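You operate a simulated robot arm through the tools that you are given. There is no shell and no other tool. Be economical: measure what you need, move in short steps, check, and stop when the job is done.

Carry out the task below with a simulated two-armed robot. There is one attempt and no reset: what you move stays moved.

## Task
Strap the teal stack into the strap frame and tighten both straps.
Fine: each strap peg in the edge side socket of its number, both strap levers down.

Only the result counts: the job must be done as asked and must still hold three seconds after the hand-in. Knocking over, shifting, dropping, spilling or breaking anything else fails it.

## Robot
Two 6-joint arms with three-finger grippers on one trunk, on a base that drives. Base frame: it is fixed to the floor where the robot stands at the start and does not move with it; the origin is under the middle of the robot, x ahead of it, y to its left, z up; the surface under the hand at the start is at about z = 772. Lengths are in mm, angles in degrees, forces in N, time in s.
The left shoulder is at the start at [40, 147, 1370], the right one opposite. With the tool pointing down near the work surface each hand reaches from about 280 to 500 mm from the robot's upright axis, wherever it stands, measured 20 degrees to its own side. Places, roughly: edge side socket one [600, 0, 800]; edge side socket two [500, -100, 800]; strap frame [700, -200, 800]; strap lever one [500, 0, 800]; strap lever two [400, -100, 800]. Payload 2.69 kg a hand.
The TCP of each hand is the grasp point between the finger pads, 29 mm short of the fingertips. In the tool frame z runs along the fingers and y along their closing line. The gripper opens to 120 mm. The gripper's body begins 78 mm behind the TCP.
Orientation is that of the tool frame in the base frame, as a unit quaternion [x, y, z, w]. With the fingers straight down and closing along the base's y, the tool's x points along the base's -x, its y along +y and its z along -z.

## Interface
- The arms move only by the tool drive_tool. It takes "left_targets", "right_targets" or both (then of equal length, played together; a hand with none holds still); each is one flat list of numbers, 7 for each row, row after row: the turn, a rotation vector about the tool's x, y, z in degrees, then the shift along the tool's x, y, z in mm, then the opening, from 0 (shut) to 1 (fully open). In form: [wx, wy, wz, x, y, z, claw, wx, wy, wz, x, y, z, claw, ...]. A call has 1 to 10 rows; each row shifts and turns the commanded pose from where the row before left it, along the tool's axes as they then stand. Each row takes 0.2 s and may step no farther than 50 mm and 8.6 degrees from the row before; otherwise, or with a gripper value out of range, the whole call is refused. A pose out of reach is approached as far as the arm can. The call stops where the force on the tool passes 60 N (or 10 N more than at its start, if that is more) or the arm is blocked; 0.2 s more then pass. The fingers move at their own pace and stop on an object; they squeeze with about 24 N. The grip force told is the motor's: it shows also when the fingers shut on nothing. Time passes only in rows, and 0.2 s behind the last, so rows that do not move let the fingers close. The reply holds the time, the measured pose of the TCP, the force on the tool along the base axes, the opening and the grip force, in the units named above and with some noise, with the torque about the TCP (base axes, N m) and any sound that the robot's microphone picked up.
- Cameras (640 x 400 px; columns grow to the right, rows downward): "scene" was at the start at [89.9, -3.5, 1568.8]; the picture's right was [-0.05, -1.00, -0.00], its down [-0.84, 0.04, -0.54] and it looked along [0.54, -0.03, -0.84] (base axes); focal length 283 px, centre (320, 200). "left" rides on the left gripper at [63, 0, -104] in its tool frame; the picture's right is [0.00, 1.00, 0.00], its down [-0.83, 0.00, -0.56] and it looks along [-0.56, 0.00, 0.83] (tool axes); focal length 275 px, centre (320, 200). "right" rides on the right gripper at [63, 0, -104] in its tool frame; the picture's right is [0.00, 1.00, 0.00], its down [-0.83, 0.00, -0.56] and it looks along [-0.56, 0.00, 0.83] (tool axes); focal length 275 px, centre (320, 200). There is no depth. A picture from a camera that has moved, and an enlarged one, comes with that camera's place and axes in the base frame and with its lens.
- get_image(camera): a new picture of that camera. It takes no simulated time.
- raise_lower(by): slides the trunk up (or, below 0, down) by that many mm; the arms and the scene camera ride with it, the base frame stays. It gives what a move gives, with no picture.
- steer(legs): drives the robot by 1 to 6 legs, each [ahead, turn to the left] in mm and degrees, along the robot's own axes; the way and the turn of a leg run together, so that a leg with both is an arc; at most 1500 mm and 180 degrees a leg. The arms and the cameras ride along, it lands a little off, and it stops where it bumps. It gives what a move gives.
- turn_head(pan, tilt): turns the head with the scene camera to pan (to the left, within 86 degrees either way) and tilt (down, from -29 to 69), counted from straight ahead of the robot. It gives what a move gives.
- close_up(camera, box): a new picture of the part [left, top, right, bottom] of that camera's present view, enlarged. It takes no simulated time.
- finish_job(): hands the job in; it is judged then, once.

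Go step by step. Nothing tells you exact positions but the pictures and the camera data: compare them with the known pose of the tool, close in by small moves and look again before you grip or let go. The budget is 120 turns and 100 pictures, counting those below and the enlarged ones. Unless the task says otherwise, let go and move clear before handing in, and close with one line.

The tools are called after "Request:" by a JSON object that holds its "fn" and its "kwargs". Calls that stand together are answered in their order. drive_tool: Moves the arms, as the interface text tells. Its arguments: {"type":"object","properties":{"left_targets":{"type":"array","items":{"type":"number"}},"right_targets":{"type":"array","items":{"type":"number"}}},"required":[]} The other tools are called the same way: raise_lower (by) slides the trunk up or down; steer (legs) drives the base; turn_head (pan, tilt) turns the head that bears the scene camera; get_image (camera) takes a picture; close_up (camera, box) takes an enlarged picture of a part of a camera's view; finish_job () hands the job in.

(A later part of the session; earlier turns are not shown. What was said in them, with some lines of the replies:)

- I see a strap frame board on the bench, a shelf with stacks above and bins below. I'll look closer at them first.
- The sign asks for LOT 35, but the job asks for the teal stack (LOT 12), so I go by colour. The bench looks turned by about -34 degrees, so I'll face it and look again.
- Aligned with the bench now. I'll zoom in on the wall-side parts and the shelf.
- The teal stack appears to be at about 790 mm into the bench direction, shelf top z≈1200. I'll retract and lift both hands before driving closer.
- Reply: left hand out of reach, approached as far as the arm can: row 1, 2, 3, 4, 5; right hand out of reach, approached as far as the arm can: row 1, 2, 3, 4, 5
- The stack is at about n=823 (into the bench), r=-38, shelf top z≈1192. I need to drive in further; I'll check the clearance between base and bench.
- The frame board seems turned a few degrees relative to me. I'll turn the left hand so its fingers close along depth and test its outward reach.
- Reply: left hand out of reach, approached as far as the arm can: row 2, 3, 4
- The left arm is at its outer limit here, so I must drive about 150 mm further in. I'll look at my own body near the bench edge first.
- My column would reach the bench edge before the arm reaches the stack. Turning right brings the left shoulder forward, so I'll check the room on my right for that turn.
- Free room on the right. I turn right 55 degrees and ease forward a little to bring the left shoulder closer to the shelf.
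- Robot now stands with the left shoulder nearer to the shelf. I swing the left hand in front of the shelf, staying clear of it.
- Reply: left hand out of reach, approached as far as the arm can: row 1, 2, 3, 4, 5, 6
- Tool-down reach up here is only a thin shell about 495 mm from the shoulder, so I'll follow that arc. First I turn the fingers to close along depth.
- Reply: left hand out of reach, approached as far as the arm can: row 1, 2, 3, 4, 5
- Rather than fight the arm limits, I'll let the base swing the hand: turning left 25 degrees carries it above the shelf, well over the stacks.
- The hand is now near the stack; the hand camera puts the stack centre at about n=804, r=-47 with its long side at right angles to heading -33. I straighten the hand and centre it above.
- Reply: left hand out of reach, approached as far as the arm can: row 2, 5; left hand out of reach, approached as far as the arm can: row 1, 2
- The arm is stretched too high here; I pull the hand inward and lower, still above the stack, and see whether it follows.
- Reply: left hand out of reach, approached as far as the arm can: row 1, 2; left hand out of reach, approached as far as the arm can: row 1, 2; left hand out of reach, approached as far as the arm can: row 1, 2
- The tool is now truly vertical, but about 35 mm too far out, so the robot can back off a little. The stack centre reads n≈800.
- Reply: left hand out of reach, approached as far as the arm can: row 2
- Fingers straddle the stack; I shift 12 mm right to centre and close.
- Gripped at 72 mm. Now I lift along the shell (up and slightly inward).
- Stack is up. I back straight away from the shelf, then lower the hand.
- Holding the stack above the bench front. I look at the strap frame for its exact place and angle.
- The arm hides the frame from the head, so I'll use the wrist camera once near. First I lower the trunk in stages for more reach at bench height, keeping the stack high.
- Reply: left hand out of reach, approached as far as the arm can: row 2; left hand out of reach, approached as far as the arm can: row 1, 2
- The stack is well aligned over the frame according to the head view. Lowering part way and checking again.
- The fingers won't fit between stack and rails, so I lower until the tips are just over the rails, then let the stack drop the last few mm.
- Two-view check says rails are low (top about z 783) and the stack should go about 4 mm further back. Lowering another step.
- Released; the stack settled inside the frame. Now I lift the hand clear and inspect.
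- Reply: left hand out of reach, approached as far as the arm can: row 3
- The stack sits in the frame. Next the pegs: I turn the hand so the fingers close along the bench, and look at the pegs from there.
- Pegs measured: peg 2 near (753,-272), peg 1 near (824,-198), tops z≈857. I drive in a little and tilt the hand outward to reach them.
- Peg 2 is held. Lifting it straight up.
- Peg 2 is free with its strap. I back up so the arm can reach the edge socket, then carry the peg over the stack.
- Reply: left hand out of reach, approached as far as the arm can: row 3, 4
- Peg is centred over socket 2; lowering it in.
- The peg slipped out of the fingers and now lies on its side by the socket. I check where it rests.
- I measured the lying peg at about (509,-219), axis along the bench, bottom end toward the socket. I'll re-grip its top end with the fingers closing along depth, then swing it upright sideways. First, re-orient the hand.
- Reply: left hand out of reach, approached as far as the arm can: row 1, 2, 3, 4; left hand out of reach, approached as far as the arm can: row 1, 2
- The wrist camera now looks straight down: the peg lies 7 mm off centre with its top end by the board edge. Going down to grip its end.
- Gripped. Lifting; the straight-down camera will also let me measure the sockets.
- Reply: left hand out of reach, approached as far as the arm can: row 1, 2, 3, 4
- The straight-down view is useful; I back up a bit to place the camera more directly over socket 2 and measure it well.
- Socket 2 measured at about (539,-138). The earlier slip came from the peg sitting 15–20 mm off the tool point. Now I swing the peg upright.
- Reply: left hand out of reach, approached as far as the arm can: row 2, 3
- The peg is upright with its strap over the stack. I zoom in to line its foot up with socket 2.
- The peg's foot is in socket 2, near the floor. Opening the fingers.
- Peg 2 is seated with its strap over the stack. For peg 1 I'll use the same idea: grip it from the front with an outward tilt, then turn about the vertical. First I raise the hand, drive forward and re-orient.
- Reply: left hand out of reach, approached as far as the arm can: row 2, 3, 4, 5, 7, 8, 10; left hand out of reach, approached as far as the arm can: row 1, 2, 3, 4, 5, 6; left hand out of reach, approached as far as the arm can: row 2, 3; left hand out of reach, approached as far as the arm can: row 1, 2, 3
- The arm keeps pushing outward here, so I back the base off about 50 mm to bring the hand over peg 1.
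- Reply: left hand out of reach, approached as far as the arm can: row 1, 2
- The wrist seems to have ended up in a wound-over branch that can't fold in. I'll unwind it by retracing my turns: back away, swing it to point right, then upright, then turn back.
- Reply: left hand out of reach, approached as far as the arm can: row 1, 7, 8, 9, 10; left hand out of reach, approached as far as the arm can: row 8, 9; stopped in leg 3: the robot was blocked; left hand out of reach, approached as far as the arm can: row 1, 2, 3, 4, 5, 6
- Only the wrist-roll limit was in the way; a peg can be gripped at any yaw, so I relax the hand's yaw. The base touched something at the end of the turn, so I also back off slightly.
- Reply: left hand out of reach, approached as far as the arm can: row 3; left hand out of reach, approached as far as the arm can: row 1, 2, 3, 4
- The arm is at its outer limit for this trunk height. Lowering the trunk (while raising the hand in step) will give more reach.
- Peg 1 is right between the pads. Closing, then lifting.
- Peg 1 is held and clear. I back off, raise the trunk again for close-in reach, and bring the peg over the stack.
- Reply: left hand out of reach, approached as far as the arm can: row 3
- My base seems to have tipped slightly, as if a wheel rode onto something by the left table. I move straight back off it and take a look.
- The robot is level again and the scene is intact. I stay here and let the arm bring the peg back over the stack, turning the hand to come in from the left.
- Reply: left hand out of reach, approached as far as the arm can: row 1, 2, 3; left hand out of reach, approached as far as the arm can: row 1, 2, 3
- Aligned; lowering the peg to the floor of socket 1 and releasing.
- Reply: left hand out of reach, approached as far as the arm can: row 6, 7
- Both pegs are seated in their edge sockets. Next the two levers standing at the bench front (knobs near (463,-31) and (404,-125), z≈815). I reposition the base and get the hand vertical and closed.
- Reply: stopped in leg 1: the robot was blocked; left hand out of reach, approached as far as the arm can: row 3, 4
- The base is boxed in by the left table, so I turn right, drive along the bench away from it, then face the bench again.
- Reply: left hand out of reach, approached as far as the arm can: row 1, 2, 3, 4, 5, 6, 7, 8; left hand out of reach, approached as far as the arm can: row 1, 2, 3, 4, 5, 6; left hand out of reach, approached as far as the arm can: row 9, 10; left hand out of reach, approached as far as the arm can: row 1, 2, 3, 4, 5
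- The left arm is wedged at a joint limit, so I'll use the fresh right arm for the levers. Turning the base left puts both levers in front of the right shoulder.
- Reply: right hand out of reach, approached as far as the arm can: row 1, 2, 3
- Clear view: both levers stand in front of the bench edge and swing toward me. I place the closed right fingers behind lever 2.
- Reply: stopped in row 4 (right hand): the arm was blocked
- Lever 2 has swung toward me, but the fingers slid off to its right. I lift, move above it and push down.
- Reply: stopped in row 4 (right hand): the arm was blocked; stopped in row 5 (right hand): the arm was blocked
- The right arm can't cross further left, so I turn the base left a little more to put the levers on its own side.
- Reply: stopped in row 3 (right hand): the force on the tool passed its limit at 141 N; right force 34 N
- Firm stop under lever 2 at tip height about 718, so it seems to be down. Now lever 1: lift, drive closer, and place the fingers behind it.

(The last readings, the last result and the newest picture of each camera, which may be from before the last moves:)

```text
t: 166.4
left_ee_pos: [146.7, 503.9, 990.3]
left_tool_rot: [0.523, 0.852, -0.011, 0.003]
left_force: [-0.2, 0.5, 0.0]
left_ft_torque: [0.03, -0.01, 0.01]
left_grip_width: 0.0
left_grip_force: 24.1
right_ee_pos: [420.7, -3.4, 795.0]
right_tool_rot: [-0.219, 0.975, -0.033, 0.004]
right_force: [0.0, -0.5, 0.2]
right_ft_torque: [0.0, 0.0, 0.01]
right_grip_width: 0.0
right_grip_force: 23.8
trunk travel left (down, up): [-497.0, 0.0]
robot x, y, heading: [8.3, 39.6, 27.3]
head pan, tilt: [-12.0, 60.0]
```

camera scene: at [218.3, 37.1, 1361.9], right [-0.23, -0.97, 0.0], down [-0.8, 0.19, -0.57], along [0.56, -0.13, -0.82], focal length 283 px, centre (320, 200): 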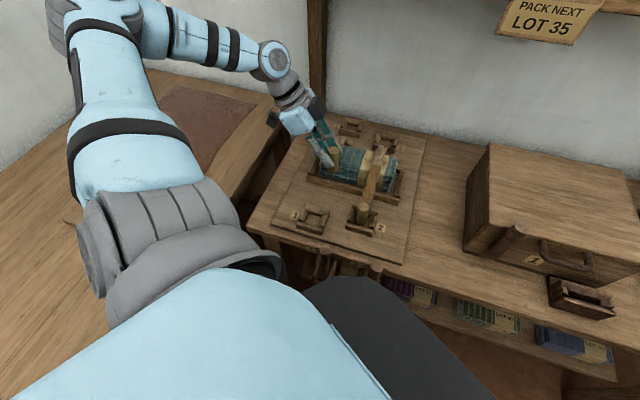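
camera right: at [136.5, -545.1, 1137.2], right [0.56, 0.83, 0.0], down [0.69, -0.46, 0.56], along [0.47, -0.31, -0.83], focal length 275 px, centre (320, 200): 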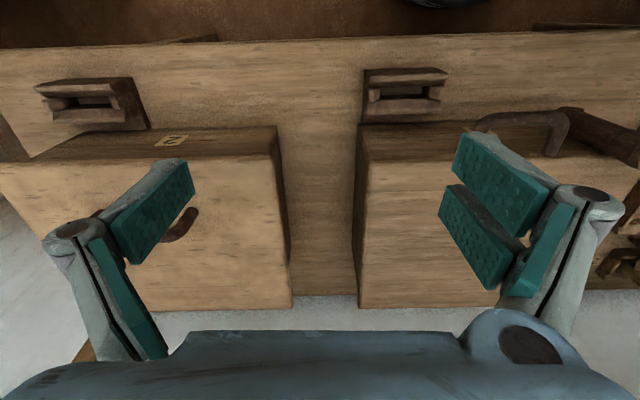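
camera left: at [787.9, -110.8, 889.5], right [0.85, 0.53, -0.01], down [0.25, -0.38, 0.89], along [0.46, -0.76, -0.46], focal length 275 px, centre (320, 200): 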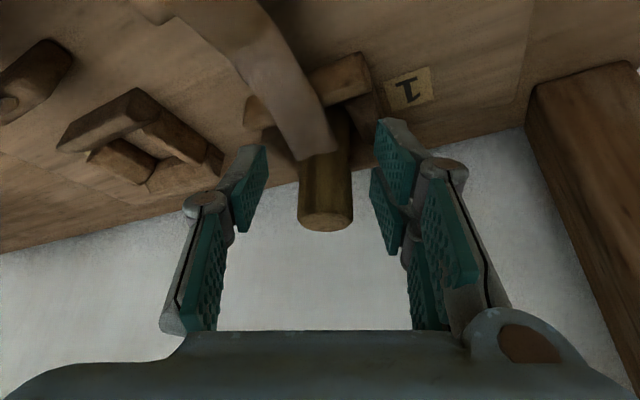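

Request:
{"fn": "drive_tool", "kwargs": {"right_targets": [0, 0, 0, 6, 10, 20, 0, 0, 0, 0, 2, 4, 18, 0, 0, 0, 0, 0, 0, 15, 0, 0, 0, 0, 0, 0, 15, 0, 0, 0, 0, 0, 0, 15, 0]}}

Request:
{"fn": "turn_head", "kwargs": {"pan": -35, "tilt": 64}}

```text
t: 167.3
left_ee_pos: [142.7, 502.2, 991.7]
left_tool_rot: [0.524, 0.852, -0.009, 0.004]
left_force: [-0.3, 0.1, 0.9]
left_ft_torque: [0.02, 0.0, -0.03]
left_grip_width: 0.0
left_grip_force: 24.0
right_ee_pos: [408.9, 5.3, 747.3]
right_tool_rot: [-0.219, 0.975, -0.034, 0.005]
right_force: [-2.9, -3.7, 35.7]
right_ft_torque: [-0.02, 0.43, 0.04]
right_grip_width: 0.0
right_grip_force: 24.3
trunk travel left (down, up): [-497.0, 0.0]
robot x, y, heading: [9.6, 43.8, 27.2]
head pan, tilt: [-12.0, 60.0]
stopped in row 4 (right hand): the force on the tool passed its limit at 99 N (the readings are from after the stop); the commanded pose is now the measured one
```

```text
t: 168.1
left_ee_pos: [141.9, 501.7, 991.2]
left_tool_rot: [0.524, 0.852, -0.008, 0.003]
left_force: [-0.1, -0.5, -0.2]
left_ft_torque: [0.01, 0.06, 0.0]
left_grip_width: 0.0
left_grip_force: 23.7
right_ee_pos: [408.6, 4.1, 746.4]
right_tool_rot: [-0.218, 0.975, -0.034, 0.005]
right_force: [2.4, -5.8, 45.7]
right_ft_torque: [0.0, 0.36, 0.05]
right_grip_width: 0.0
right_grip_force: 24.2
trunk travel left (down, up): [-497.0, 0.0]
robot x, y, heading: [9.0, 44.2, 27.3]
head pan, tilt: [-35.0, 64.0]
```

Same firm stop at the same height for both levers. I raise the hand clear and look.

Request:
{"fn": "drive_tool", "kwargs": {"right_targets": [0, 0, 0, 0, 0, -45, 0, 0, 0, 0, 0, 0, -45, 0, 0, 0, 0, 0, 0, -45, 0, 0, 0, 0, 0, 0, -25, 0, 0, 0, 0, 0, -45, 0, 0, 0, 0, 0, 0, -45, 0, 0, 0, 0, 0, 0, -45, 0, 0, 0, 0, 0, 0, -45, 0, 0, 0, 0, 0, 0, -45, 0, 0]}}

Request:
{"fn": "get_image", "kwargs": {"camera": "scene"}}

```text
t: 170.1
left_ee_pos: [146.3, 501.3, 990.7]
left_tool_rot: [0.524, 0.852, -0.009, 0.001]
left_force: [0.1, 1.0, 0.7]
left_ft_torque: [0.01, 0.01, 0.03]
left_grip_width: 0.1
left_grip_force: 24.4
right_ee_pos: [502.3, -189.9, 918.6]
right_tool_rot: [-0.218, 0.975, -0.032, 0.002]
right_force: [0.9, 0.0, -0.2]
right_ft_torque: [0.0, 0.0, 0.02]
right_grip_width: 0.1
right_grip_force: 23.7
trunk travel left (down, up): [-497.0, 0.0]
robot x, y, heading: [7.2, 45.5, 27.3]
head pan, tilt: [-35.0, 64.0]
```

```text
1 pictures are left
camera scene: at [89.8, 43.1, 1560.9], right [-0.13, -0.99, 0.0], down [-0.89, 0.12, -0.44], along [0.43, -0.06, -0.9], focal length 283 px, centre (320, 200)
```

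scene: 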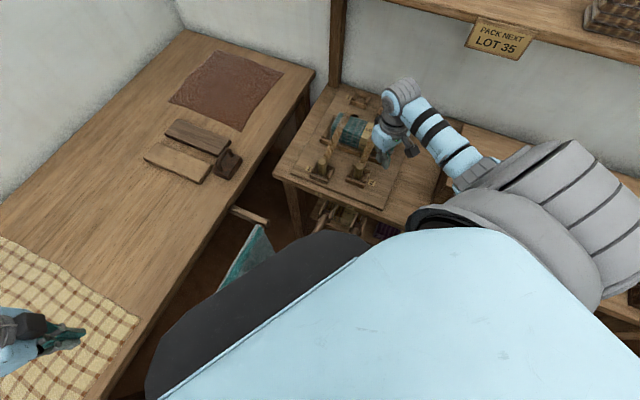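

Request:
{"fn": "close_up", "kwargs": {"camera": "scene", "box": [285, 140, 395, 250]}}

```text
3.64 times, centred on (340, 195) of scene
camera zoom: at [89.8, 43.1, 1560.9], right [-0.13, -0.99, 0.0], down [-0.89, 0.12, -0.44], along [0.43, -0.06, -0.9], focal length 1030 px, centre (247, 218)
```

zoom: 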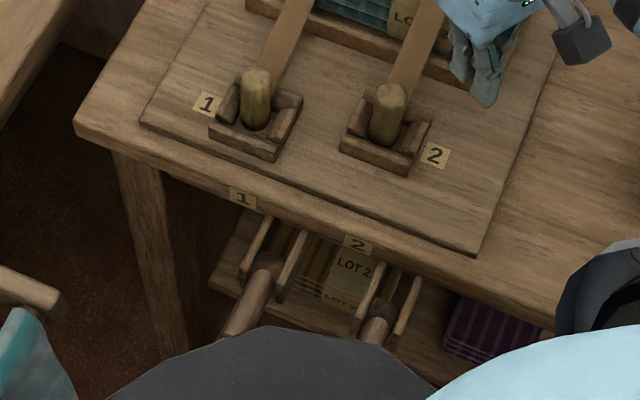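

Both pegs are in their sockets, the straps run over the stack, and both levers lie down. I raise the right hand a little further clear and hand in.

Request:
{"fn": "drive_tool", "kwargs": {"right_targets": [0, 0, 0, 0, -20, -30, 0, 0, 0, 0, 0, -20, -20, 0]}}

Request:
{"fn": "finish_job", "kwargs": {}}

```text
t: 170.7
left_ee_pos: [147.2, 502.4, 990.9]
left_tool_rot: [0.524, 0.852, -0.01, 0.002]
left_force: [0.2, -0.4, -0.2]
left_ft_torque: [0.04, 0.0, -0.01]
left_grip_width: 0.1
left_grip_force: 23.7
right_ee_pos: [519.7, -221.4, 970.7]
right_tool_rot: [-0.218, 0.975, -0.032, 0.001]
right_force: [0.4, 0.3, -0.1]
right_ft_torque: [0.03, -0.03, 0.02]
right_grip_width: 0.0
right_grip_force: 23.7
trunk travel left (down, up): [-497.0, 0.0]
robot x, y, heading: [11.1, 45.2, 27.3]
head pan, tilt: [-35.0, 64.0]
```

```text
The job is handed in.
```

I've handed in the job with the teal stack (LOT 12) in the strap frame, pegs 1 and 2 in edge side sockets 1 and 2, and both levers pushed down until they stopped. My body hid part of lever 2 in the last picture, peg 2 slipped once onto the board before I seated it, the base bumped or tipped slightly near the left table three times, and the shelf sign says to pack LOT 35 next.
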